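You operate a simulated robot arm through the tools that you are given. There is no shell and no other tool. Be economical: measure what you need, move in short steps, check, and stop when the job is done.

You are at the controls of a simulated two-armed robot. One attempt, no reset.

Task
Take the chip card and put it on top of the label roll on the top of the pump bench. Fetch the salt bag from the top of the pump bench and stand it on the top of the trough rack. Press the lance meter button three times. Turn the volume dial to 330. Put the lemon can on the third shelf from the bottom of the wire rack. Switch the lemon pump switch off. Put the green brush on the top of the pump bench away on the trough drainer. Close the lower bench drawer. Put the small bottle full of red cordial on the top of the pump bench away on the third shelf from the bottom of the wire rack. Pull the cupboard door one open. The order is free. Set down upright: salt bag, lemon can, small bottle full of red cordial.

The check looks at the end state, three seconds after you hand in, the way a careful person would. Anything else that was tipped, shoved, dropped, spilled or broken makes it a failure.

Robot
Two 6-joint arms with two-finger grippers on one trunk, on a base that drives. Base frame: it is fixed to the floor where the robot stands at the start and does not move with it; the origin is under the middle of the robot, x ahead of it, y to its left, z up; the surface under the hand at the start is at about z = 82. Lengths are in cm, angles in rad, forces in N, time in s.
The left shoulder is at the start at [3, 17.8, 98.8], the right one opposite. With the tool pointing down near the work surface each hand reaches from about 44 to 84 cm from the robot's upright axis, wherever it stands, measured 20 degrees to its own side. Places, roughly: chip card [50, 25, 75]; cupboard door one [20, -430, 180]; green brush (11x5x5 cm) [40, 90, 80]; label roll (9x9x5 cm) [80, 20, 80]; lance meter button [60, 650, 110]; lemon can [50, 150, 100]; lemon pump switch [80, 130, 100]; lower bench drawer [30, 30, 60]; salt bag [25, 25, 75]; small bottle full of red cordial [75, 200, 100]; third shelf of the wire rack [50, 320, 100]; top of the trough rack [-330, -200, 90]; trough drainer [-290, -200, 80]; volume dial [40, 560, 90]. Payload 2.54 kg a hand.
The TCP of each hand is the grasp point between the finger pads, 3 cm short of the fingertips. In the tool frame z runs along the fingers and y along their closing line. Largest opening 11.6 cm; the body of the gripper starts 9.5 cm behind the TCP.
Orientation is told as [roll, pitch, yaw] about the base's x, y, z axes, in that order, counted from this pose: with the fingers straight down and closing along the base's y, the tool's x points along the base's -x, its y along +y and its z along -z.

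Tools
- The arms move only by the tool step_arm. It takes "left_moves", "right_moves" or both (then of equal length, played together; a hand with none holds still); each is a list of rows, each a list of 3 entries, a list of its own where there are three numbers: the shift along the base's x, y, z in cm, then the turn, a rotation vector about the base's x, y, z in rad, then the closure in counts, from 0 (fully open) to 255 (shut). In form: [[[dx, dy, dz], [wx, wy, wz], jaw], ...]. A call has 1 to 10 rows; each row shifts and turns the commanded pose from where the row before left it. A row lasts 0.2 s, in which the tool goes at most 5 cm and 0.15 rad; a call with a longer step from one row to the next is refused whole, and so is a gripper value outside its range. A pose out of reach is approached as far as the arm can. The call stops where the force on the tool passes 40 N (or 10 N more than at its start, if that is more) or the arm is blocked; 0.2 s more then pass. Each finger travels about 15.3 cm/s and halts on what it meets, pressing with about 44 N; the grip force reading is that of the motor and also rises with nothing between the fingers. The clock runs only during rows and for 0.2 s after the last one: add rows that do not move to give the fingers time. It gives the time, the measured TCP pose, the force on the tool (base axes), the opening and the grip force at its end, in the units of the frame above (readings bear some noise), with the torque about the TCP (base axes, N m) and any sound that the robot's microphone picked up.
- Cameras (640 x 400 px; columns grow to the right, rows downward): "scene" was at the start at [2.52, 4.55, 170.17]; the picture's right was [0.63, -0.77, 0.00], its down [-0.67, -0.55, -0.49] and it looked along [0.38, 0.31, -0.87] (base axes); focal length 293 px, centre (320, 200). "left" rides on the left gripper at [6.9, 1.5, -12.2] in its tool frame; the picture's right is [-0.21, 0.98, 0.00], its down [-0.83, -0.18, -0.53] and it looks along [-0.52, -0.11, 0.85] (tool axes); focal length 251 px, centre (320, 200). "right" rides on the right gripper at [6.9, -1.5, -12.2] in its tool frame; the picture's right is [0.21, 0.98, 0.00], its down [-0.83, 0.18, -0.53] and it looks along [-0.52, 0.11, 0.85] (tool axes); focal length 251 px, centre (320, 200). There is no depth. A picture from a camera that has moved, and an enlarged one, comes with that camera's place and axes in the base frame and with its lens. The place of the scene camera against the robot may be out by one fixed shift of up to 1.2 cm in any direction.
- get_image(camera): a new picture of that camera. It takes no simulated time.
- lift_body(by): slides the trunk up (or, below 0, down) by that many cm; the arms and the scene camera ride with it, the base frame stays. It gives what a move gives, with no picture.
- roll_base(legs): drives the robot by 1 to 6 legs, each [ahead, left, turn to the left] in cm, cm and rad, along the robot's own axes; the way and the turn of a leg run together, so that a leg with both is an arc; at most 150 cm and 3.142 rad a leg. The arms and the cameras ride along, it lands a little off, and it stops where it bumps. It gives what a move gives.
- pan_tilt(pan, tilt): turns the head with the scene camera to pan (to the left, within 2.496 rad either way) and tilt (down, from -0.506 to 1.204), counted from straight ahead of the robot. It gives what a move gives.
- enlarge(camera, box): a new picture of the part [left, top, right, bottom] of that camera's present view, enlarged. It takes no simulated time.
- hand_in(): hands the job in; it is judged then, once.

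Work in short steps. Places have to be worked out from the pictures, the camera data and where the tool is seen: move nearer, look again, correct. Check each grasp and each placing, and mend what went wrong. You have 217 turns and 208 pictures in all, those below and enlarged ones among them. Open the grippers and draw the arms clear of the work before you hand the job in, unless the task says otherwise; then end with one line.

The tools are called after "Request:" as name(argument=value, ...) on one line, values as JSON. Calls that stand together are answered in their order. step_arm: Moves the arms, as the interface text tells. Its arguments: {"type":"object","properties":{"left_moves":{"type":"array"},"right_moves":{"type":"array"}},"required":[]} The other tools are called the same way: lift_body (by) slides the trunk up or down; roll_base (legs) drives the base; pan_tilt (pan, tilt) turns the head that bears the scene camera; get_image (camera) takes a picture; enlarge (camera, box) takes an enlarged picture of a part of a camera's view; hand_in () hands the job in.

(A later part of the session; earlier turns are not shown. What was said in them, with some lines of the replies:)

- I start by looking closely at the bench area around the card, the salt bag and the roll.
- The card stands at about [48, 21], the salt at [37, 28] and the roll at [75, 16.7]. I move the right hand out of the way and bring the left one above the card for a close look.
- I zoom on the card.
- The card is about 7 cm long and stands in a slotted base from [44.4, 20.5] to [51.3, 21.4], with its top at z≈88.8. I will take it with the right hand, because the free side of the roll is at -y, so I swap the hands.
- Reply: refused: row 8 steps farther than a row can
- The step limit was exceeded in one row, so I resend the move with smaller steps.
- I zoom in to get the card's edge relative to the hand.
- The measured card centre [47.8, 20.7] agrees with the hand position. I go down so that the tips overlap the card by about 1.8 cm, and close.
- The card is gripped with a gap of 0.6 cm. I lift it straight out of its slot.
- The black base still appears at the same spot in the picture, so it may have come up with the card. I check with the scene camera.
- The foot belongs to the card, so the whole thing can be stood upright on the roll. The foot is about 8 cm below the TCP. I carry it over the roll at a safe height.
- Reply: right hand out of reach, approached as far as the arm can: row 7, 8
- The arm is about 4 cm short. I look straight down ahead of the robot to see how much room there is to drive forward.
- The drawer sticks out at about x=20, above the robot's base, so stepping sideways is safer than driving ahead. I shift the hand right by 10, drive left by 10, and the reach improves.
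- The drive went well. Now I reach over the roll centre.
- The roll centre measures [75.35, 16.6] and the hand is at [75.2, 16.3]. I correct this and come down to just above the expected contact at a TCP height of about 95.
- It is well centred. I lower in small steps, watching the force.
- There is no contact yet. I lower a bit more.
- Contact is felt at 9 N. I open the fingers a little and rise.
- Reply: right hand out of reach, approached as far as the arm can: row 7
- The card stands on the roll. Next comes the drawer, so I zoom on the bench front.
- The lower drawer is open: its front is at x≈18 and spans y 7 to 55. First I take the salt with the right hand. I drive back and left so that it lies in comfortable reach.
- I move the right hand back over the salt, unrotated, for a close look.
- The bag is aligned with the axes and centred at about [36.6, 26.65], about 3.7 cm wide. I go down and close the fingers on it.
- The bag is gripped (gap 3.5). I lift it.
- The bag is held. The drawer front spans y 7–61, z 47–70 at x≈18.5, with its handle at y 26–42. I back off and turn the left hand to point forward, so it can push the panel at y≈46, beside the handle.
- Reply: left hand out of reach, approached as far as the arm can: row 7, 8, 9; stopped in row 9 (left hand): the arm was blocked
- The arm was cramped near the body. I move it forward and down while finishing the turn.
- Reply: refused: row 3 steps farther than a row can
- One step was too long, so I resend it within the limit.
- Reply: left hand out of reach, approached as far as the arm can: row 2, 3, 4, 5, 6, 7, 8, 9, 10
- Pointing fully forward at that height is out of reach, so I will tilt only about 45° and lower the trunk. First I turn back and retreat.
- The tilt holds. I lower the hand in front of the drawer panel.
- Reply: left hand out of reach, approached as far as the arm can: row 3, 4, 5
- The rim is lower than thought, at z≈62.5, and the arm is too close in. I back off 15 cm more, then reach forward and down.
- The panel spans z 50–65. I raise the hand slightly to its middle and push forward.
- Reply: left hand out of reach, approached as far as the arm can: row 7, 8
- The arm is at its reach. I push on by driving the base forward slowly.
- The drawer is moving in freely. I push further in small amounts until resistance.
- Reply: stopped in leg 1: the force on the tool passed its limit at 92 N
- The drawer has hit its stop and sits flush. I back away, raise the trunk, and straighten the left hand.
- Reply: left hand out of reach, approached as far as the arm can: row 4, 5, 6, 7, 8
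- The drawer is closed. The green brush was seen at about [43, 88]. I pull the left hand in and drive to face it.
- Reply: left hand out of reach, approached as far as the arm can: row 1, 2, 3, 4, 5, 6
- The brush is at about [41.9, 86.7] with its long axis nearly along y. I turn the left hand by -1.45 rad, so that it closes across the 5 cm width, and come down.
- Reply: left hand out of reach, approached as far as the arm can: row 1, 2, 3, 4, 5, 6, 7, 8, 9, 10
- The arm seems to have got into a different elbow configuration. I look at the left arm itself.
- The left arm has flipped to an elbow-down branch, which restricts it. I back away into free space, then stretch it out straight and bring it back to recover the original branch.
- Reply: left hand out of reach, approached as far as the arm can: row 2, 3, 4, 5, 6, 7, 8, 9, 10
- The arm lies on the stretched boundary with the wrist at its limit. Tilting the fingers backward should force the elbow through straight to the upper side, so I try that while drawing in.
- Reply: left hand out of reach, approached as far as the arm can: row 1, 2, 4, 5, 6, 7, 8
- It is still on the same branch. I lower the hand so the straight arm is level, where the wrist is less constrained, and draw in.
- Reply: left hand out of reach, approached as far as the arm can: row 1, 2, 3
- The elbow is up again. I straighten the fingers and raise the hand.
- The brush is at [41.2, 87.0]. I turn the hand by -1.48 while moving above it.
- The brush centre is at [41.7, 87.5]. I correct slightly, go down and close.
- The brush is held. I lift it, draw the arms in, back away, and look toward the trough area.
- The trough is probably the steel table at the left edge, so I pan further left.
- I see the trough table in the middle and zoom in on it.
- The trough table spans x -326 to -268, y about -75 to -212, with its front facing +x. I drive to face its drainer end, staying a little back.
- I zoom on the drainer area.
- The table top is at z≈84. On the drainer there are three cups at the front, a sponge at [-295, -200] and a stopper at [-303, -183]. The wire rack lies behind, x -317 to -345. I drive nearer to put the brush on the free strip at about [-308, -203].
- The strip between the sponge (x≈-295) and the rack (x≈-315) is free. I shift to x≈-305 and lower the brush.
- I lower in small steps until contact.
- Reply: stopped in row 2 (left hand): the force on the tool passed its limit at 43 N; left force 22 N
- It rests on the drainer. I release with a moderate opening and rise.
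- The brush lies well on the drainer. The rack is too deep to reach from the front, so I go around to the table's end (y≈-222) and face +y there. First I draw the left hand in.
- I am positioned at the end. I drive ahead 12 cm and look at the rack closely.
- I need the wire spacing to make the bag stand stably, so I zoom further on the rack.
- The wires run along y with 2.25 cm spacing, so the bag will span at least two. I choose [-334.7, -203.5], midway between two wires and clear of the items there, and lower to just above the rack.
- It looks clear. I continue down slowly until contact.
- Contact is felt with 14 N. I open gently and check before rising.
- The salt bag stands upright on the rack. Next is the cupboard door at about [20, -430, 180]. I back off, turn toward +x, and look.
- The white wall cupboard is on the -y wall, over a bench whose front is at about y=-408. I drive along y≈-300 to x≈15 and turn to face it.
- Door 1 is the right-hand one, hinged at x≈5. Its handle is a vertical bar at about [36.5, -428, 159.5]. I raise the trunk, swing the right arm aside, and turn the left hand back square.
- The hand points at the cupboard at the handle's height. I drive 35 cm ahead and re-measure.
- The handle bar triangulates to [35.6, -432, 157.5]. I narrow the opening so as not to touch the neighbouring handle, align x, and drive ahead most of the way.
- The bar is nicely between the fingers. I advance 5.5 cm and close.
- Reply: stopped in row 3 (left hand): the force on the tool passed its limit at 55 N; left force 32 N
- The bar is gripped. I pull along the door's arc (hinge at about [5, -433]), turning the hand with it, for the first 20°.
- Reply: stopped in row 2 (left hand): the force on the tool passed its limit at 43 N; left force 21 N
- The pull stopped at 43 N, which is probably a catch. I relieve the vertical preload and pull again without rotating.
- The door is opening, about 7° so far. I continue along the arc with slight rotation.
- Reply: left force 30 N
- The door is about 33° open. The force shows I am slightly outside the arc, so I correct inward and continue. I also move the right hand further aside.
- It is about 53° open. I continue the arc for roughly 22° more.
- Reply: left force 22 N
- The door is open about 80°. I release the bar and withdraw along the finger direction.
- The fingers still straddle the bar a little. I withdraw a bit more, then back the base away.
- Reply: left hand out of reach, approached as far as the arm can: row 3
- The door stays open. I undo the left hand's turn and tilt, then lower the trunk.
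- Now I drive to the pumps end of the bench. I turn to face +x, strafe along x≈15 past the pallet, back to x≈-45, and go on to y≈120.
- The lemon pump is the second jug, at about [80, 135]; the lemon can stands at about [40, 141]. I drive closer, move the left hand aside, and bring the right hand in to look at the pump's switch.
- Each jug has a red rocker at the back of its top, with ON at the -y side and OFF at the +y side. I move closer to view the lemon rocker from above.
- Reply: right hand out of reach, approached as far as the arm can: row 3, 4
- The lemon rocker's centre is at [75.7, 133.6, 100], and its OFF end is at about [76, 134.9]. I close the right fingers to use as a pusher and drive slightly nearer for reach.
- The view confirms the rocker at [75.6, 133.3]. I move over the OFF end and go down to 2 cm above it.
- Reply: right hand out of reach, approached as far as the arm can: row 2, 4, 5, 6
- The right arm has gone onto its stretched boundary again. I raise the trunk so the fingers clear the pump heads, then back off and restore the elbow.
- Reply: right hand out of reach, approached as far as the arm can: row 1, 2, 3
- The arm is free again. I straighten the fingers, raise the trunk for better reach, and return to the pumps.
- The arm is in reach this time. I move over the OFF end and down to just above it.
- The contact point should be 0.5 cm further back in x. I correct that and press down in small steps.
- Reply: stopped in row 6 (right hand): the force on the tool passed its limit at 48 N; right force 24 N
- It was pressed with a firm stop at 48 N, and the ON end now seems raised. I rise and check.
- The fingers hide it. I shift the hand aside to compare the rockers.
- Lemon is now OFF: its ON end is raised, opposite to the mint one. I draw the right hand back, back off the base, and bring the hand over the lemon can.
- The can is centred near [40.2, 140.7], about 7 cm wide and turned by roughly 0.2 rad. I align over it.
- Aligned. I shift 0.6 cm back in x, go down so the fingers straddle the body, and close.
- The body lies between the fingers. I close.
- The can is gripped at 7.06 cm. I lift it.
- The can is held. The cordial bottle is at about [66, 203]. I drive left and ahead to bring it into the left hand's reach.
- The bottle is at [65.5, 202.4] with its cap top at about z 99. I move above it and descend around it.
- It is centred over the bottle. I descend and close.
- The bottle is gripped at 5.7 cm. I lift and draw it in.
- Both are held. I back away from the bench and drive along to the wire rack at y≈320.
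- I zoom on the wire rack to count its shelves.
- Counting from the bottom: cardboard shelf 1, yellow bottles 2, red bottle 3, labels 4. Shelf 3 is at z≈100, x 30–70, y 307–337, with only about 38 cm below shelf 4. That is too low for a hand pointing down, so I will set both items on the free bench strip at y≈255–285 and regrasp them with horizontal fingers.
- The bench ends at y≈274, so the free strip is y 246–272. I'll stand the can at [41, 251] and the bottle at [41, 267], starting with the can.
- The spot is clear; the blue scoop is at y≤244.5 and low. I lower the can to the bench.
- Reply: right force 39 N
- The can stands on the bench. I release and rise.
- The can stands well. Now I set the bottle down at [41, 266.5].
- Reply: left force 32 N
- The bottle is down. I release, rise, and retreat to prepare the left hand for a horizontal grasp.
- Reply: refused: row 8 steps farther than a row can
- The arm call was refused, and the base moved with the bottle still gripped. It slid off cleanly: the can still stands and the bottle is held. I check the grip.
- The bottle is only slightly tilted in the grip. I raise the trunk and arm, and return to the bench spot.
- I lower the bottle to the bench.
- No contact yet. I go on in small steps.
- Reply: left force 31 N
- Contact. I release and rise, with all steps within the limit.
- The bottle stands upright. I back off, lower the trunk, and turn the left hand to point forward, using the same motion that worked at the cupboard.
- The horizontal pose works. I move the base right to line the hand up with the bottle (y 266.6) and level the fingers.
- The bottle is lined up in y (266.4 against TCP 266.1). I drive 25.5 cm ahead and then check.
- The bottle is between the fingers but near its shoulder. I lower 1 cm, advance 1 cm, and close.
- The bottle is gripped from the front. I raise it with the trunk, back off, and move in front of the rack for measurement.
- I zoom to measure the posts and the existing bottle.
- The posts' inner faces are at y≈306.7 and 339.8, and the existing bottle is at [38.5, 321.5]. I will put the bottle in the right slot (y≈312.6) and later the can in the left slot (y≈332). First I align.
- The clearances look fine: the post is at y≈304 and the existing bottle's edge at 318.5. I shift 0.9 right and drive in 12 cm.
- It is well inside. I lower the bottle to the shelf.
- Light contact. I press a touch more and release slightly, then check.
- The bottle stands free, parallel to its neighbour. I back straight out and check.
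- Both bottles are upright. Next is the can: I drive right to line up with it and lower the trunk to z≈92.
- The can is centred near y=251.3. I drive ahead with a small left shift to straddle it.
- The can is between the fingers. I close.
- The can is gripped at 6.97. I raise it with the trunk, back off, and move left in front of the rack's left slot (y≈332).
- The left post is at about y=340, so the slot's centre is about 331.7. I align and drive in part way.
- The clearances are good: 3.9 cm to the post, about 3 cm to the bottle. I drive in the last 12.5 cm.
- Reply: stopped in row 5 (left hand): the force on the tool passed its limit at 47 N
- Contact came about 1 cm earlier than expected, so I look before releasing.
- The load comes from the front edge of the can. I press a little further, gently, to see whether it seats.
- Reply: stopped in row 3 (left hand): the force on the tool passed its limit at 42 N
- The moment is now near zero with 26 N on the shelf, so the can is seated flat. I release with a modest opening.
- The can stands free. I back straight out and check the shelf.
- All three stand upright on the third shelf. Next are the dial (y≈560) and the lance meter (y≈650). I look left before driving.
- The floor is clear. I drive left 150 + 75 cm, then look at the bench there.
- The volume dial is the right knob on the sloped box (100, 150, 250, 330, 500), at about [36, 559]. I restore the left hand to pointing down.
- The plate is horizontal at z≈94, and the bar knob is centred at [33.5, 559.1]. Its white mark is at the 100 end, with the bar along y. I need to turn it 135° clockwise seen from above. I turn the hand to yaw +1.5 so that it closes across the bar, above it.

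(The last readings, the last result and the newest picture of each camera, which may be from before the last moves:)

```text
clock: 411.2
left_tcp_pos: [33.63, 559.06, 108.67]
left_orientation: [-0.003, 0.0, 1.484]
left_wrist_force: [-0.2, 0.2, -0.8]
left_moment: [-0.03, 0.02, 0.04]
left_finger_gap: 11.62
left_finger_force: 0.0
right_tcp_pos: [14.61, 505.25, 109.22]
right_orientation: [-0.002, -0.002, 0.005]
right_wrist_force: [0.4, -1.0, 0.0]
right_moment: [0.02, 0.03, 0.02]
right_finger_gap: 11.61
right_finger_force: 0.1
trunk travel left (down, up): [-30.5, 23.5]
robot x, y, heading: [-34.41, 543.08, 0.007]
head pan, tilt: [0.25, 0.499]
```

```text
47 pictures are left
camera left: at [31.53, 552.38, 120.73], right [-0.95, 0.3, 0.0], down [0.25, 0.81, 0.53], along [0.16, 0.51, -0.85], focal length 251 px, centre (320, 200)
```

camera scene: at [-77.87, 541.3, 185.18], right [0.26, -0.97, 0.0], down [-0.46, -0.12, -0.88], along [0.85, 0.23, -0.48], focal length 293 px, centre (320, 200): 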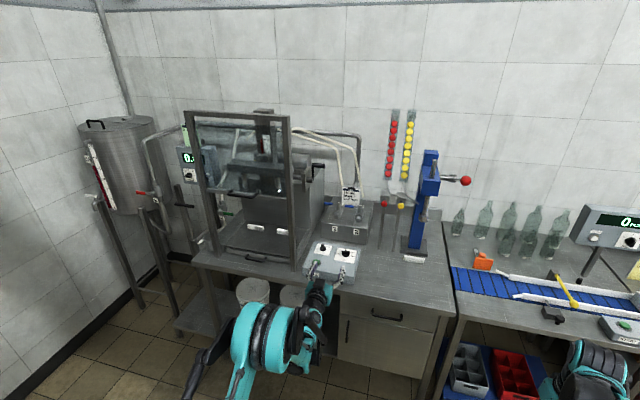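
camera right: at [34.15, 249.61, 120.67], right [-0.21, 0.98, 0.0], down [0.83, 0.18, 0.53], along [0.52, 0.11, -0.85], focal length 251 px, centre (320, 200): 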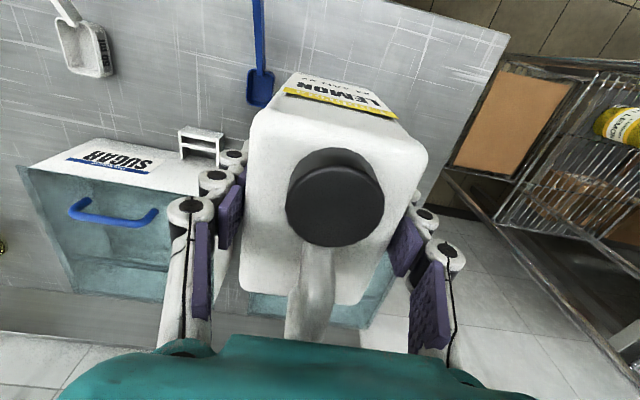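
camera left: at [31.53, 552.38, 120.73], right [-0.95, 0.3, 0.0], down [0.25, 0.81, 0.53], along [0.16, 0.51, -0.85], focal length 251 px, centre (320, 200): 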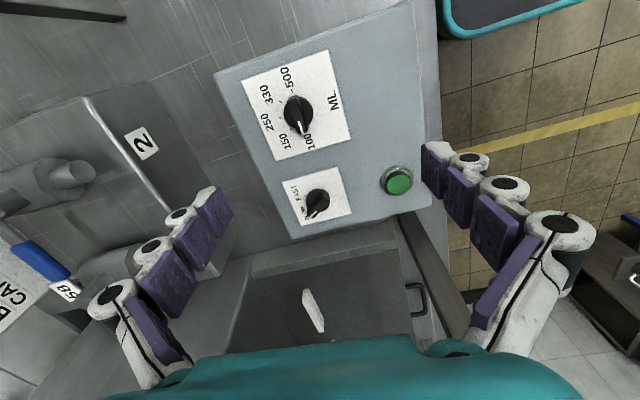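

The second view shifts the estimate (lower and further back), so I zoom to triangulate properly.

Request:
enlarge(camera="left", box=[240, 50, 360, 160])

```text
3.64 times, centred on (300, 105) of left
camera zoom: at [31.53, 552.38, 120.73], right [-0.95, 0.3, 0.0], down [0.25, 0.81, 0.53], along [0.16, 0.51, -0.85], focal length 914 px, centre (393, 546)
```

zoom: 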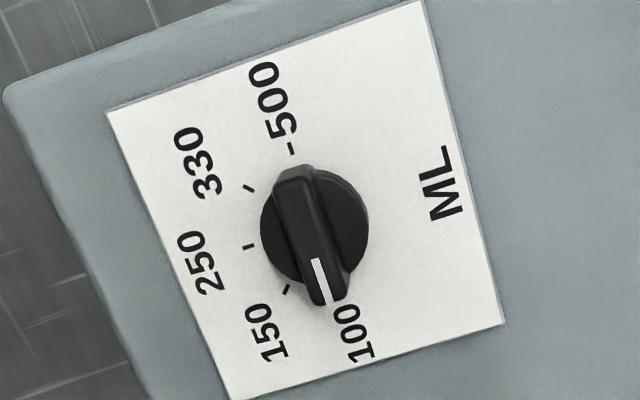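

Triangulation gives plate z≈90 and knob centre [36.0, 558.2], with the bar exactly along y. The 330 tick lies towards [+x, -y], confirming 135° clockwise. I move over the knob, narrow the opening and descend.

Request:
step_arm(left_moves=[[[1.2, -0.43, 0], [0, 0, 0.073], 145], [[1.17, -0.43, -2], [0, 0, 0], 145], [[0, 0, -4], [0, 0, 0], 145], [[0, 0, -4], [0, 0, 0], 145], [[0, 0, -3], [0, 0, 0], 145], [[0, 0, 0], [0, 0, 0], 145]])

Request:
enlarge(camera="left", box=[220, 80, 420, 220])

```text
clock: 412.6
left_tcp_pos: [35.78, 558.14, 95.73]
left_orientation: [-0.002, -0.001, 1.555]
left_wrist_force: [-1.1, 0.6, 0.3]
left_moment: [0.01, 0.01, -0.02]
left_finger_gap: 5.0
left_finger_force: 0.2
right_tcp_pos: [14.57, 505.2, 109.36]
right_orientation: [-0.001, -0.001, 0.006]
right_wrist_force: [-0.3, 0.0, 0.2]
right_moment: [0.02, 0.04, -0.02]
right_finger_gap: 11.59
right_finger_force: 0.1
trunk travel left (down, up): [-30.5, 23.5]
robot x, y, heading: [-34.42, 542.59, 0.006]
head pan, tilt: [0.25, 0.499]
```

```text
2.86 times, centred on (320, 150) of left
camera zoom: at [34.24, 551.36, 107.83], right [-0.97, 0.23, 0.0], down [0.19, 0.82, 0.53], along [0.12, 0.52, -0.85], focal length 718 px, centre (320, 343)
```

zoom: 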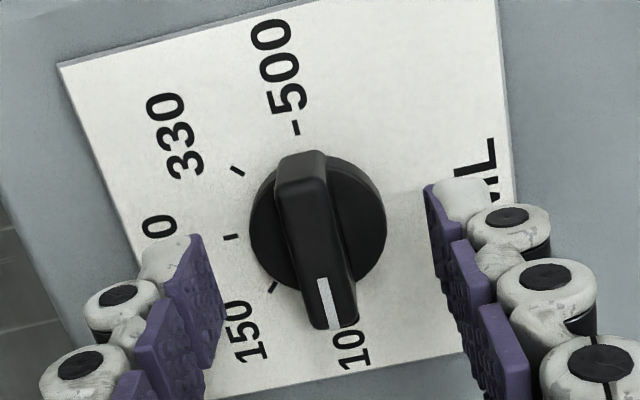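

The knob is centred between the fingers. I go down 1.5 cm more and close on the bar.

Request:
step_arm(left_moves=[[[0.1, 0, -1], [0, 0, 0], 145], [[0, 0, -0.5], [0, 0, 0], 145], [[0, 0, 0], [0, 0, 0], 255], [[0, 0, 0], [0, 0, 0], 255], [[0, 0, 0], [0, 0, 0], 255]])

Request:
enlarge(camera="left", box=[220, 80, 420, 220])

```text
clock: 413.8
left_tcp_pos: [35.93, 558.1, 94.16]
left_orientation: [-0.001, 0.001, 1.555]
left_wrist_force: [-5.8, -0.1, -3.5]
left_moment: [0.05, 0.16, 0.01]
left_finger_gap: 1.14
left_finger_force: 38.3
right_tcp_pos: [14.52, 505.36, 109.32]
right_orientation: [-0.001, -0.001, 0.005]
right_wrist_force: [0.2, -0.3, -1.1]
right_moment: [0.02, -0.03, -0.01]
right_finger_gap: 11.63
right_finger_force: 0.0
trunk travel left (down, up): [-30.5, 23.5]
robot x, y, heading: [-34.58, 542.87, -0.003]
head pan, tilt: [0.25, 0.499]
```

```text
2.86 times, centred on (320, 150) of left
camera zoom: at [34.3, 551.36, 106.29], right [-0.97, 0.23, 0.0], down [0.19, 0.82, 0.53], along [0.12, 0.52, -0.85], focal length 718 px, centre (320, 343)
```

zoom: 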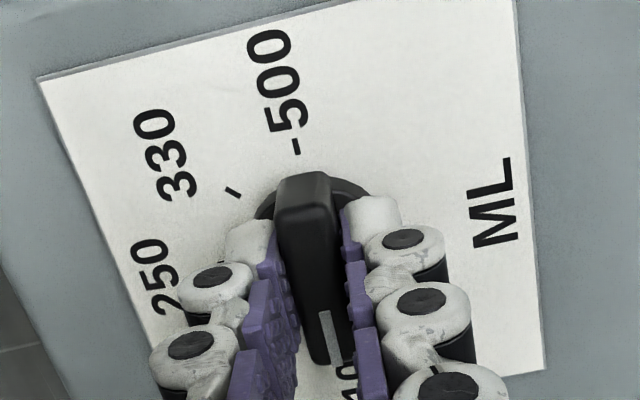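

The bar is gripped. I turn it clockwise by 1.47 rad first.

Request:
step_arm(left_moves=[[[0, 0, 0], [0, 0, -0.147], 255], [[0, 0, 0], [0, 0, -0.147], 255], [[0, 0, 0], [0, 0, -0.147], 255], [[0, 0, 0], [0, 0, -0.147], 255], [[0, 0, 0], [0, 0, -0.147], 255], [[0, 0, 0], [0, 0, -0.147], 255], [[0, 0, 0], [0, 0, -0.147], 255], [[0, 0, 0], [0, 0, -0.147], 255], [[0, 0, 0], [0, 0, -0.147], 255], [[0, 0, 0], [0, 0, -0.147], 255]])

Request:
enlarge(camera="left", box=[220, 80, 420, 220])

```text
clock: 416.0
left_tcp_pos: [35.89, 558.17, 94.2]
left_orientation: [-0.002, -0.002, 0.083]
left_wrist_force: [5.8, -1.1, 8.1]
left_moment: [0.07, -1.24, -0.04]
left_finger_gap: 1.15
left_finger_force: 38.4
right_tcp_pos: [14.43, 505.33, 109.28]
right_orientation: [-0.001, -0.001, 0.006]
right_wrist_force: [-0.1, 0.3, -0.3]
right_moment: [0.02, -0.02, 0.0]
right_finger_gap: 11.59
right_finger_force: 0.0
trunk travel left (down, up): [-30.5, 23.5]
robot x, y, heading: [-34.3, 543.1, 0.004]
head pan, tilt: [0.25, 0.499]
```

```text
2.86 times, centred on (320, 150) of left
camera zoom: at [28.92, 559.22, 106.28], right [0.13, 0.99, 0.0], down [0.84, -0.11, 0.54], along [0.53, -0.07, -0.84], focal length 718 px, centre (320, 343)
```

zoom: 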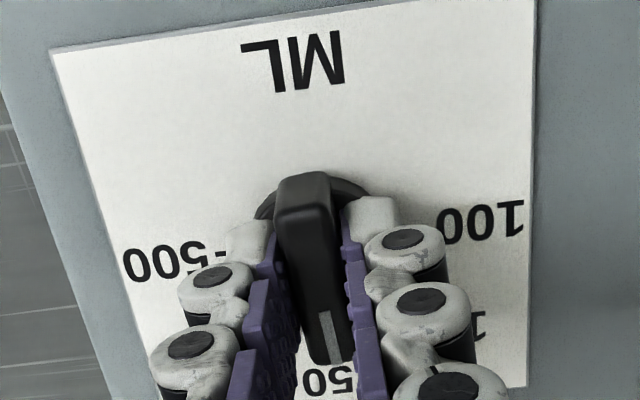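

The knob turns with the hand. I turn the remaining 0.884 rad.

Request:
step_arm(left_moves=[[[0, 0, 0], [0, 0, -0.1473], 255], [[0, 0, 0], [0, 0, -0.1473], 255], [[0, 0, 0], [0, 0, -0.1473], 255], [[0, 0, 0], [0, 0, -0.1473], 255], [[0, 0, 0], [0, 0, -0.1473], 255], [[0, 0, 0], [0, 0, -0.1473], 255], [[0, 0, 0], [0, 0, 0], 255]])

Request:
step_arm(left_moves=[[[0, 0, 0], [0, 0, 0], 190], [[0, 0, 0], [0, 0, 0], 160], [[0, 0, 0], [0, 0, 0], 150], [[0, 0, 2], [0, 0, 0], 150], [[0, 0, 4], [0, 0, 0], 150], [[0, 0, 4], [0, 0, 0], 150]])

Request:
get_image(camera="left")

```text
clock: 417.6
left_tcp_pos: [35.96, 558.1, 94.25]
left_orientation: [-0.002, 0.001, -0.801]
left_wrist_force: [6.0, 3.2, 15.9]
left_moment: [0.35, 0.14, 0.01]
left_finger_gap: 1.16
left_finger_force: 38.9
right_tcp_pos: [14.44, 505.29, 109.41]
right_orientation: [-0.002, -0.003, 0.004]
right_wrist_force: [-0.1, -0.1, 0.7]
right_moment: [0.03, -0.02, -0.02]
right_finger_gap: 11.57
right_finger_force: 0.0
trunk travel left (down, up): [-30.5, 23.5]
robot x, y, heading: [-34.36, 542.92, 0.001]
head pan, tilt: [0.25, 0.499]
```

```text
clock: 419.0
left_tcp_pos: [35.85, 558.2, 104.19]
left_orientation: [-0.002, -0.001, -0.799]
left_wrist_force: [-0.4, -0.3, 0.9]
left_moment: [0.01, 0.0, 0.0]
left_finger_gap: 4.79
left_finger_force: 0.0
right_tcp_pos: [14.54, 505.28, 109.25]
right_orientation: [-0.002, -0.001, 0.006]
right_wrist_force: [-0.1, -0.6, -0.4]
right_moment: [-0.03, -0.03, 0.0]
right_finger_gap: 11.58
right_finger_force: 0.1
trunk travel left (down, up): [-30.5, 23.5]
robot x, y, heading: [-34.81, 542.93, 0.004]
head pan, tilt: [0.25, 0.499]
```

```text
42 pictures are left
camera left: at [32.2, 564.34, 116.25], right [0.85, 0.53, 0.0], down [0.45, -0.72, 0.53], along [0.28, -0.45, -0.85], focal length 251 px, centre (320, 200)
```

left: 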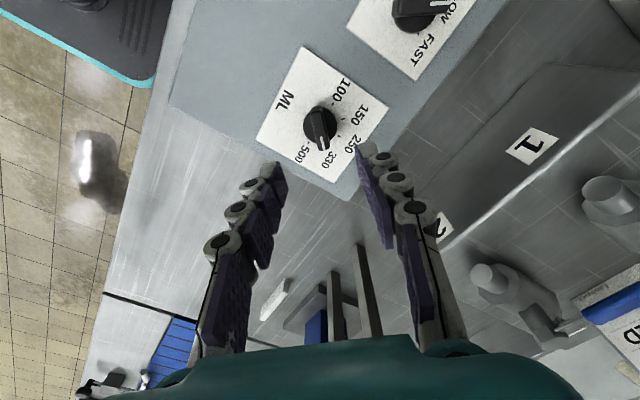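

Request:
enlarge(camera="left", box=[270, 60, 390, 180])

```text
3.33 times, centred on (330, 120) of left
camera zoom: at [32.2, 564.34, 116.25], right [0.85, 0.53, 0.0], down [0.45, -0.72, 0.53], along [0.28, -0.45, -0.85], focal length 838 px, centre (287, 467)
```

zoom: 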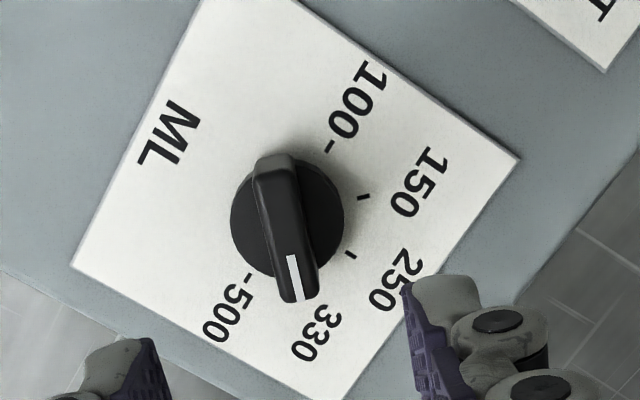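

The dial points at 330. Next is the lance meter. I square the left hand, back off, and drive left to look at it.

Request:
step_arm(left_moves=[[[0, 0, 3], [0, 0, 0.134], 0], [[0, 0, 3], [0, 0, 0.134], 0], [[-2, 0, 2], [0, 0, 0.134], 0], [[-3, 0, 0], [0, 0, 0.134], 0], [[-3, 0, 0], [0, 0, 0.134], 0], [[-3, 0, 0], [0, 0, 0.13], 0]])

Request:
roll_base(legs=[[-40, 0, 0], [0, 70, 0]])

Request:
pan_tilt(pan=0.3, tilt=0.4)

Request:
get_image(camera="scene")

```text
clock: 420.4
left_tcp_pos: [24.61, 558.35, 112.28]
left_orientation: [-0.002, 0.0, 0.006]
left_wrist_force: [-0.3, -0.6, -0.6]
left_moment: [-0.01, -0.04, -0.01]
left_finger_gap: 11.59
left_finger_force: 0.1
right_tcp_pos: [14.48, 505.28, 109.22]
right_orientation: [-0.002, -0.002, 0.004]
right_wrist_force: [-0.3, -0.7, 0.3]
right_moment: [-0.03, -0.02, -0.01]
right_finger_gap: 11.59
right_finger_force: 0.0
trunk travel left (down, up): [-30.5, 23.5]
robot x, y, heading: [-34.16, 542.95, -0.0]
head pan, tilt: [0.25, 0.499]
```

```text
clock: 426.3
left_tcp_pos: [-14.67, 626.59, 112.11]
left_orientation: [0.0, -0.001, -0.008]
left_wrist_force: [-0.8, 0.2, -0.2]
left_moment: [-0.05, -0.03, 0.01]
left_finger_gap: 11.61
left_finger_force: 0.2
right_tcp_pos: [-25.49, 573.75, 109.26]
right_orientation: [-0.003, -0.002, -0.005]
right_wrist_force: [0.4, -1.0, -0.1]
right_moment: [-0.01, 0.01, -0.02]
right_finger_gap: 11.62
right_finger_force: 0.0
trunk travel left (down, up): [-30.5, 23.5]
robot x, y, heading: [-73.98, 611.66, -0.007]
head pan, tilt: [0.25, 0.499]
```

```text
clock: 426.9
left_tcp_pos: [-14.73, 626.57, 112.1]
left_orientation: [-0.001, 0.0, -0.01]
left_wrist_force: [0.4, 0.2, -0.7]
left_moment: [0.02, 0.03, -0.03]
left_finger_gap: 11.61
left_finger_force: 0.1
right_tcp_pos: [-25.53, 573.53, 109.23]
right_orientation: [-0.001, 0.001, -0.005]
right_wrist_force: [-0.6, 0.5, 0.3]
right_moment: [-0.02, -0.02, 0.01]
right_finger_gap: 11.61
right_finger_force: 0.0
trunk travel left (down, up): [-30.5, 23.5]
robot x, y, heading: [-73.9, 611.88, -0.007]
head pan, tilt: [0.3, 0.4]
```

```text
40 pictures are left
camera scene: at [-67.83, 614.78, 186.09], right [0.29, -0.96, 0.0], down [-0.37, -0.11, -0.92], along [0.88, 0.26, -0.39], focal length 293 px, centre (320, 200)
```

scene: 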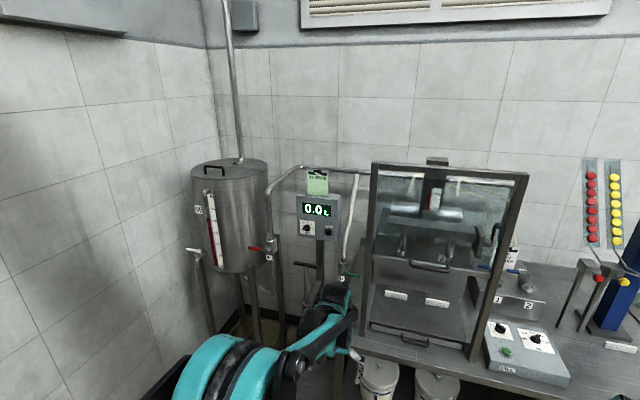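

Request:
enlarge(camera="scene", box=[250, 150, 390, 310])

Request:
enlarge(camera="scene", box=[285, 185, 345, 245])

```text
2.50 times, centred on (320, 230) of scene
camera zoom: at [-67.83, 614.78, 186.09], right [0.29, -0.96, 0.0], down [-0.37, -0.11, -0.92], along [0.88, 0.26, -0.39], focal length 732 px, centre (320, 125)
```

zoom: 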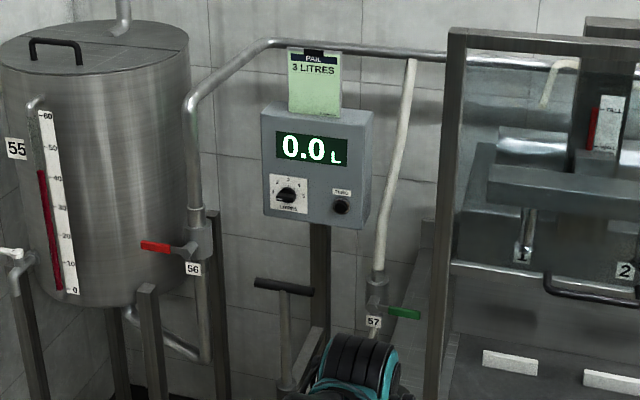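

```text
6.67 times, centred on (315, 215) of scene
camera zoom: at [-67.83, 614.78, 186.09], right [0.29, -0.96, 0.0], down [-0.37, -0.11, -0.92], along [0.88, 0.26, -0.39], focal length 1951 px, centre (353, 100)
```

zoom: 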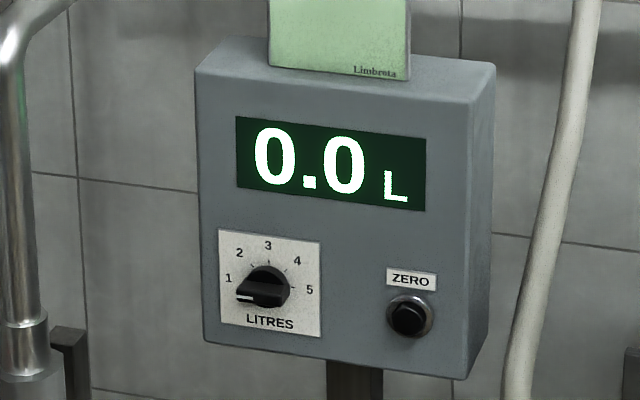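

The lance meter's button is the black ZERO button on a front panel, near [60, 648, 112]. I tilt the left hand about 0.9 rad forward with closed fingers, and pull the right arm back so it stays clear of the guard frame.

Request:
step_arm(left_moves=[[[2, 0.5, 0.5], [0, -0.15, 0], 255], [[2, 0.5, 0.5], [0, -0.15, 0], 255], [[2, 0.5, 0.5], [0, -0.15, 0], 255], [[2, 0.5, 0.5], [0, -0.15, 0], 255], [[2, 0.5, 0.5], [0, -0.15, 0], 255], [[2, 0.5, 0.5], [0, -0.15, 0], 255]], right_moves=[[[-3, -0.5, 0], [0, 0, 0], 0], [[-3, -0.5, 0], [0, 0, 0], 0], [[-3, -0.5, 0], [0, 0, 0], 0], [[-3, -0.5, 0], [0, 0, 0], 0], [[-3, -0.5, 0], [0, 0, 0], 0], [[-1, -0.5, 0], [0, 0, 0], 0]])

Request:
roll_base(legs=[[0, 17, 0.007], [20, 0, 0]])

Request:
get_image(camera="left")

```text
clock: 428.3
left_tcp_pos: [-2.66, 629.39, 115.16]
left_orientation: [0.01, -0.901, -0.014]
left_wrist_force: [0.9, -0.2, 0.0]
left_moment: [0.0, 0.03, 0.02]
left_finger_gap: 0.0
left_finger_force: 28.3
right_tcp_pos: [-41.36, 570.62, 109.23]
right_orientation: [-0.003, -0.002, -0.005]
right_wrist_force: [0.9, 0.6, 0.6]
right_moment: [0.02, 0.0, -0.01]
right_finger_gap: 11.61
right_finger_force: 0.0
trunk travel left (down, up): [-30.5, 23.5]
robot x, y, heading: [-73.96, 611.9, -0.012]
head pan, tilt: [0.3, 0.4]
```

```text
clock: 431.0
left_tcp_pos: [17.4, 646.22, 115.19]
left_orientation: [0.007, -0.899, -0.013]
left_wrist_force: [-0.3, 1.2, -0.3]
left_moment: [0.04, 0.01, -0.01]
left_finger_gap: 0.0
left_finger_force: 28.3
right_tcp_pos: [-21.14, 587.38, 109.23]
right_orientation: [-0.001, -0.001, -0.004]
right_wrist_force: [-0.2, 0.2, -0.5]
right_moment: [0.01, 0.02, 0.0]
right_finger_gap: 11.58
right_finger_force: 0.1
trunk travel left (down, up): [-30.5, 23.5]
robot x, y, heading: [-53.93, 628.73, -0.009]
head pan, tilt: [0.3, 0.4]
```

```text
37 pictures are left
camera left: at [3.5, 648.04, 117.25], right [0.14, 0.98, 0.17], down [0.1, -0.19, 0.98], along [0.99, -0.12, -0.12], focal length 251 px, centre (320, 200)
```

left: 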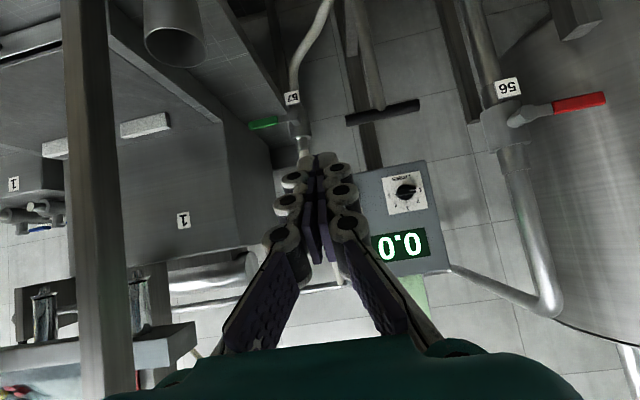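

The panel is at x≈61.5 and the ZERO button at about [60.7, 648.3, 111.3]. The T-handle (z≈99) and the hose (y≈637) stay clear of the tilted hand. I drive most of the way and re-check.

Request:
roll_base(legs=[[0, 1.3, 0.009], [30, 0, 0]])

Request:
get_image(camera="left")

Request:
get_image(camera="scene")

```text
clock: 433.4
left_tcp_pos: [46.8, 648.44, 115.12]
left_orientation: [0.01, -0.899, -0.003]
left_wrist_force: [-0.1, 0.8, -0.3]
left_moment: [-0.05, 0.03, 0.03]
left_finger_gap: 0.01
left_finger_force: 28.8
right_tcp_pos: [8.72, 588.98, 109.31]
right_orientation: [-0.003, -0.001, 0.006]
right_wrist_force: [0.0, 0.0, -0.4]
right_moment: [0.01, 0.05, -0.01]
right_finger_gap: 11.61
right_finger_force: 0.0
trunk travel left (down, up): [-30.5, 23.5]
robot x, y, heading: [-24.44, 629.65, -0.0]
head pan, tilt: [0.3, 0.4]
```

```text
36 pictures are left
camera left: at [32.91, 649.9, 117.26], right [0.13, 0.98, 0.17], down [0.1, -0.19, 0.98], along [0.99, -0.11, -0.12], focal length 251 px, centre (320, 200)
```

left: 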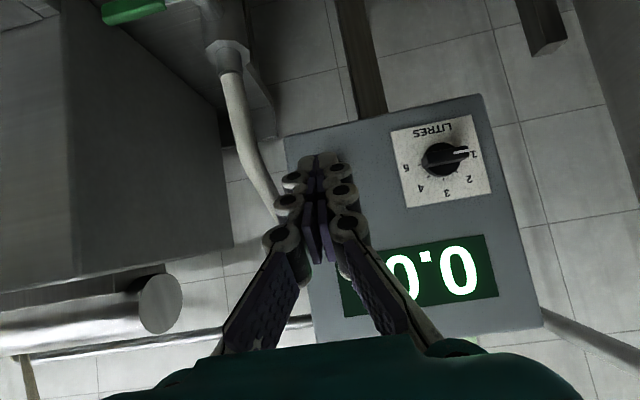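

```text
35 pictures are left
camera scene: at [-18.14, 632.94, 186.09], right [0.3, -0.95, 0.0], down [-0.37, -0.12, -0.92], along [0.88, 0.27, -0.39], focal length 293 px, centre (320, 200)
```

scene: 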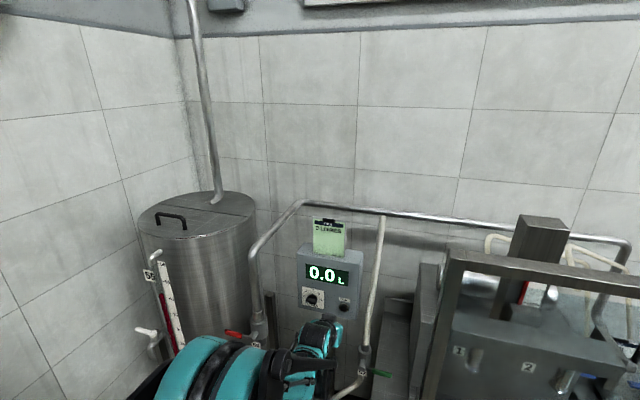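

I zoom in to confirm the button's position.

Request:
enlarge(camera="scene", box=[280, 240, 380, 340])

```text
4.00 times, centred on (330, 290) of scene
camera zoom: at [-18.14, 632.94, 186.09], right [0.3, -0.95, 0.0], down [-0.37, -0.12, -0.92], along [0.88, 0.27, -0.39], focal length 1171 px, centre (280, -160)
```

zoom: 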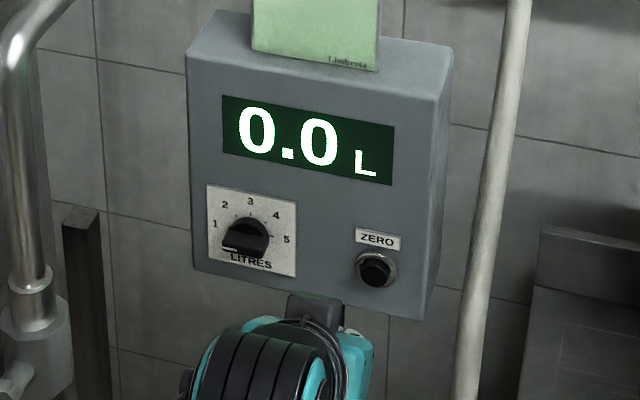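

The button is at about [60.7, 648.6, 111.7]. I lower the hand to match and drive 7 cm ahead, leaving about 3 cm.

Request:
step_arm(left_moves=[[[0, 0.2, -1.2], [0, 0, 0], 255], [[0, 0, -1.1], [0, 0, 0], 255]])

Request:
roll_base(legs=[[7.3, 0, 0]])

Request:
enlarge(camera="left", box=[220, 60, 420, 220])

Request:
enlarge(camera="scene", box=[260, 240, 400, 360])

```text
clock: 434.0
left_tcp_pos: [46.75, 648.62, 112.9]
left_orientation: [0.01, -0.898, -0.004]
left_wrist_force: [0.8, 0.1, -0.4]
left_moment: [0.03, 0.0, -0.01]
left_finger_gap: 0.0
left_finger_force: 29.0
right_tcp_pos: [8.68, 589.09, 109.15]
right_orientation: [-0.002, -0.002, 0.005]
right_wrist_force: [0.1, -0.6, -0.2]
right_moment: [-0.03, -0.02, -0.02]
right_finger_gap: 11.58
right_finger_force: 0.0
trunk travel left (down, up): [-30.5, 23.5]
robot x, y, heading: [-24.44, 629.39, 0.002]
head pan, tilt: [0.3, 0.4]
```

```text
clock: 435.0
left_tcp_pos: [54.28, 648.59, 112.79]
left_orientation: [0.008, -0.897, -0.003]
left_wrist_force: [0.2, -0.2, -0.7]
left_moment: [0.02, 0.01, -0.01]
left_finger_gap: 0.01
left_finger_force: 28.5
right_tcp_pos: [16.27, 589.02, 109.16]
right_orientation: [-0.003, 0.001, 0.005]
right_wrist_force: [0.0, 0.0, -0.6]
right_moment: [0.0, 0.07, 0.02]
right_finger_gap: 11.61
right_finger_force: 0.1
trunk travel left (down, up): [-30.5, 23.5]
robot x, y, heading: [-17.16, 629.81, -0.001]
head pan, tilt: [0.3, 0.4]
```

```text
2.50 times, centred on (320, 140) of left
camera zoom: at [40.45, 650.1, 114.89], right [0.13, 0.98, 0.17], down [0.1, -0.19, 0.98], along [0.99, -0.11, -0.12], focal length 629 px, centre (320, 350)
```

zoom: 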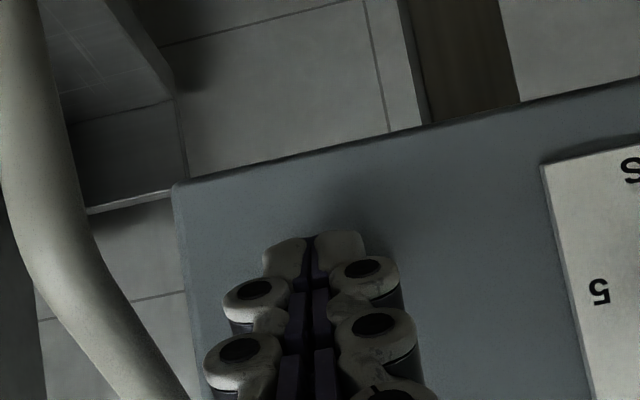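

```text
3.33 times, centred on (330, 300) of scene
camera zoom: at [-10.54, 632.94, 186.09], right [0.3, -0.95, 0.0], down [-0.37, -0.12, -0.92], along [0.88, 0.27, -0.39], focal length 976 px, centre (287, -133)
```

zoom: 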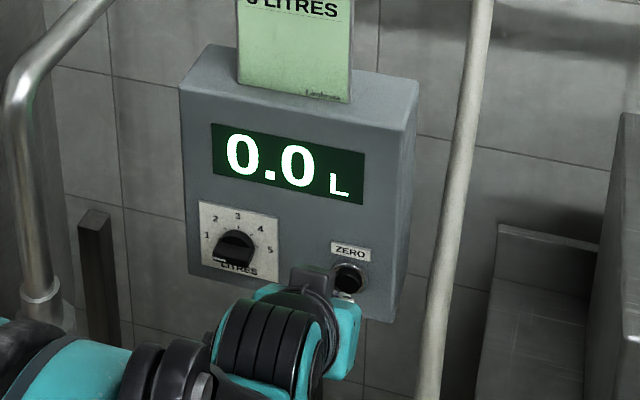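

Aligned with the button. First press: I advance in small steps, watching for force and a click.

Request:
step_arm(left_moves=[[[1.5, 0, 0], [0, 0, 0], 255], [[0.7, 0, 0], [0, 0, 0], 255], [[0.4, 0, 0], [0, 0, 0], 255], [[0.3, 0, 0], [0, 0, 0], 255], [[0.3, 0, 0], [0, 0, 0], 255]])

```text
clock: 436.2
left_tcp_pos: [56.47, 648.55, 112.85]
left_orientation: [0.011, -0.893, -0.004]
left_wrist_force: [-27.8, -0.7, 12.4]
left_moment: [0.01, -0.1, -0.05]
left_finger_gap: 0.62
left_finger_force: 28.2
right_tcp_pos: [15.74, 589.01, 109.41]
right_orientation: [-0.004, -0.005, 0.006]
right_wrist_force: [0.8, 0.5, -0.1]
right_moment: [0.0, 0.01, 0.02]
right_finger_gap: 11.58
right_finger_force: 0.0
trunk travel left (down, up): [-30.5, 23.5]
robot x, y, heading: [-17.3, 629.5, -0.001]
head pan, tilt: [0.3, 0.4]
heard: click
stopped in row 5 (left hand): the force on the tool passed its limit at 42 N (the readings are from after the stop); the commanded pose is now the measured one
```

A click was heard, so that is press one. I retract to release the button.

Request:
step_arm(left_moves=[[[-1, 0, 0], [0, 0, 0], 255], [[-1, 0, 0], [0, 0, 0], 255], [[0, 0, 0], [0, 0, 0], 255]])

Request:
enlarge(camera="scene", box=[260, 240, 400, 360])

```text
clock: 437.0
left_tcp_pos: [55.07, 648.56, 112.83]
left_orientation: [0.009, -0.892, -0.005]
left_wrist_force: [-0.6, 0.3, -0.4]
left_moment: [-0.01, -0.01, -0.01]
left_finger_gap: 0.0
left_finger_force: 28.3
right_tcp_pos: [16.18, 589.05, 109.2]
right_orientation: [0.0, -0.002, 0.006]
right_wrist_force: [0.5, -0.5, -0.2]
right_moment: [0.01, 0.0, 0.0]
right_finger_gap: 11.6
right_finger_force: 0.0
trunk travel left (down, up): [-30.5, 23.5]
robot x, y, heading: [-17.26, 629.72, -0.002]
head pan, tilt: [0.3, 0.4]
```

```text
3.33 times, centred on (330, 300) of scene
camera zoom: at [-10.75, 632.95, 186.09], right [0.3, -0.95, 0.0], down [-0.37, -0.12, -0.92], along [0.88, 0.27, -0.39], focal length 976 px, centre (287, -133)
```

zoom: 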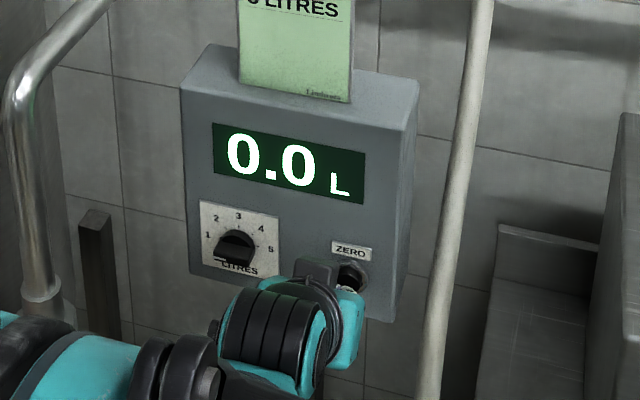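

Released. Second press.

Request:
step_arm(left_moves=[[[0.8, 0, 0], [0, 0, 0], 255], [[0.5, 0, 0], [0, 0, 0], 255], [[0.3, 0, 0], [0, 0, 0], 255], [[0.3, 0, 0], [0, 0, 0], 255], [[0.3, 0, 0], [0, 0, 0], 255]])

Request:
step_arm(left_moves=[[[-1, 0, 0], [0, 0, 0], 255], [[-1, 0, 0], [0, 0, 0], 255], [[0, 0, 0], [0, 0, 0], 255]])

```text
clock: 438.2
left_tcp_pos: [56.4, 648.63, 112.8]
left_orientation: [0.008, -0.888, -0.003]
left_wrist_force: [-25.7, -1.8, 11.5]
left_moment: [-0.01, -0.11, -0.03]
left_finger_gap: 0.59
left_finger_force: 28.4
right_tcp_pos: [15.65, 589.02, 109.41]
right_orientation: [-0.004, -0.007, 0.005]
right_wrist_force: [1.6, 0.1, -0.2]
right_moment: [0.04, -0.02, 0.01]
right_finger_gap: 11.6
right_finger_force: 0.0
trunk travel left (down, up): [-30.5, 23.5]
robot x, y, heading: [-17.03, 630.14, 0.004]
head pan, tilt: [0.3, 0.4]
heard: click
stopped in row 5 (left hand): the force on the tool passed its limit at 42 N (the readings are from after the stop); the commanded pose is now the measured one
```

```text
clock: 439.0
left_tcp_pos: [54.99, 648.59, 112.52]
left_orientation: [0.009, -0.885, -0.002]
left_wrist_force: [0.1, -0.4, -0.2]
left_moment: [0.01, -0.04, -0.01]
left_finger_gap: 0.01
left_finger_force: 29.0
right_tcp_pos: [16.15, 589.1, 109.33]
right_orientation: [-0.002, -0.001, 0.005]
right_wrist_force: [-0.2, -0.1, -0.4]
right_moment: [0.06, -0.02, -0.03]
right_finger_gap: 11.61
right_finger_force: 0.1
trunk travel left (down, up): [-30.5, 23.5]
robot x, y, heading: [-17.22, 629.72, 0.006]
head pan, tilt: [0.3, 0.4]
```

That was the second click. Third press, then a full retreat.

Request:
step_arm(left_moves=[[[0.8, 0, 0.15], [0, 0, 0], 255], [[0.5, 0, 0], [0, 0, 0], 255], [[0.3, 0, 0], [0, 0, 0], 255], [[0.3, 0, 0], [0, 0, 0], 255], [[0.3, 0, 0], [0, 0, 0], 255]])

Request:
step_arm(left_moves=[[[-2, 0, 0], [0, 0, 0], 255], [[-3, 0, 1], [0, 0, 0], 255], [[-3, 0, 1], [0, 0, 0], 255]])

```text
clock: 440.2
left_tcp_pos: [56.65, 648.45, 112.71]
left_orientation: [0.009, -0.884, -0.004]
left_wrist_force: [-35.5, -3.4, -13.4]
left_moment: [0.01, 0.73, -0.16]
left_finger_gap: 0.61
left_finger_force: 28.6
right_tcp_pos: [15.61, 589.13, 109.24]
right_orientation: [-0.002, -0.004, 0.005]
right_wrist_force: [1.1, -1.2, 0.2]
right_moment: [0.01, 0.03, 0.03]
right_finger_gap: 11.6
right_finger_force: 0.0
trunk travel left (down, up): [-30.5, 23.5]
robot x, y, heading: [-17.62, 629.76, 0.005]
head pan, tilt: [0.3, 0.4]
heard: click
```

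```text
clock: 441.0
left_tcp_pos: [49.14, 648.6, 114.71]
left_orientation: [0.009, -0.887, -0.003]
left_wrist_force: [-0.2, 0.2, -0.3]
left_moment: [-0.01, 0.0, -0.02]
left_finger_gap: 0.0
left_finger_force: 28.6
right_tcp_pos: [16.03, 589.07, 109.19]
right_orientation: [-0.002, -0.003, 0.005]
right_wrist_force: [0.5, 0.8, -0.4]
right_moment: [-0.01, 0.03, 0.0]
right_finger_gap: 11.62
right_finger_force: 0.1
trunk travel left (down, up): [-30.5, 23.5]
robot x, y, heading: [-17.12, 629.77, 0.006]
head pan, tilt: [0.3, 0.4]
```

Three clicks in all. I back away, open the gripper, and straighten the arm, then take a last look at the meter and dial.

Request:
roll_base(legs=[[-50, 0, 0]])

Request:
step_arm(left_moves=[[[-2, 0, 0], [0, 0.147, 0], 0], [[-2, 0, 0], [0, 0.147, 0], 0], [[-2, 0, 0], [0, 0.147, 0], 0], [[-2, 0, 0], [0, 0.147, 0], 0], [[-2, 0, 0], [0, 0.147, 0], 0], [[-2, 0, 0], [0, 0.147, 0], 0], [[0, 0, 0], [0, 0, 0], 0]])

Request:
get_image(camera="scene")

```text
clock: 443.9
left_tcp_pos: [0.43, 648.32, 114.68]
left_orientation: [0.007, -0.887, -0.008]
left_wrist_force: [0.7, -0.4, 0.3]
left_moment: [-0.04, 0.04, -0.02]
left_finger_gap: 0.0
left_finger_force: 28.2
right_tcp_pos: [-32.92, 588.87, 109.28]
right_orientation: [-0.002, -0.002, 0.003]
right_wrist_force: [-0.1, -0.1, 0.5]
right_moment: [0.01, -0.02, -0.01]
right_finger_gap: 11.58
right_finger_force: 0.0
trunk travel left (down, up): [-30.5, 23.5]
robot x, y, heading: [-66.22, 630.1, 0.001]
head pan, tilt: [0.3, 0.4]
```

```text
clock: 445.5
left_tcp_pos: [-11.67, 647.99, 114.59]
left_orientation: [0.003, -0.004, -0.005]
left_wrist_force: [0.5, -0.7, 0.4]
left_moment: [0.01, 0.02, 0.0]
left_finger_gap: 11.59
left_finger_force: 0.1
right_tcp_pos: [-32.86, 588.83, 109.33]
right_orientation: [-0.002, -0.001, 0.001]
right_wrist_force: [0.5, 0.2, 0.1]
right_moment: [0.01, -0.02, 0.02]
right_finger_gap: 11.57
right_finger_force: 0.1
trunk travel left (down, up): [-30.5, 23.5]
robot x, y, heading: [-65.89, 630.12, -0.003]
head pan, tilt: [0.3, 0.4]
```

```text
30 pictures are left
camera scene: at [-59.68, 632.88, 186.1], right [0.29, -0.96, 0.0], down [-0.37, -0.11, -0.92], along [0.88, 0.27, -0.39], focal length 293 px, centre (320, 200)
```

scene: 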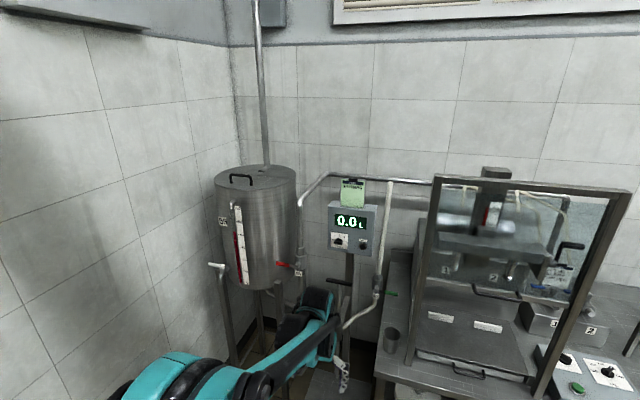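

All ten tasks are done and checked, and both arms are open and clear of the work. I hand in.

Request:
hand_in()

```text
The job is handed in.
```

I finished all ten tasks and handed the job in, and I checked each one by picture, force or click as I did it; I did not drive back for a final look at the earlier stations.
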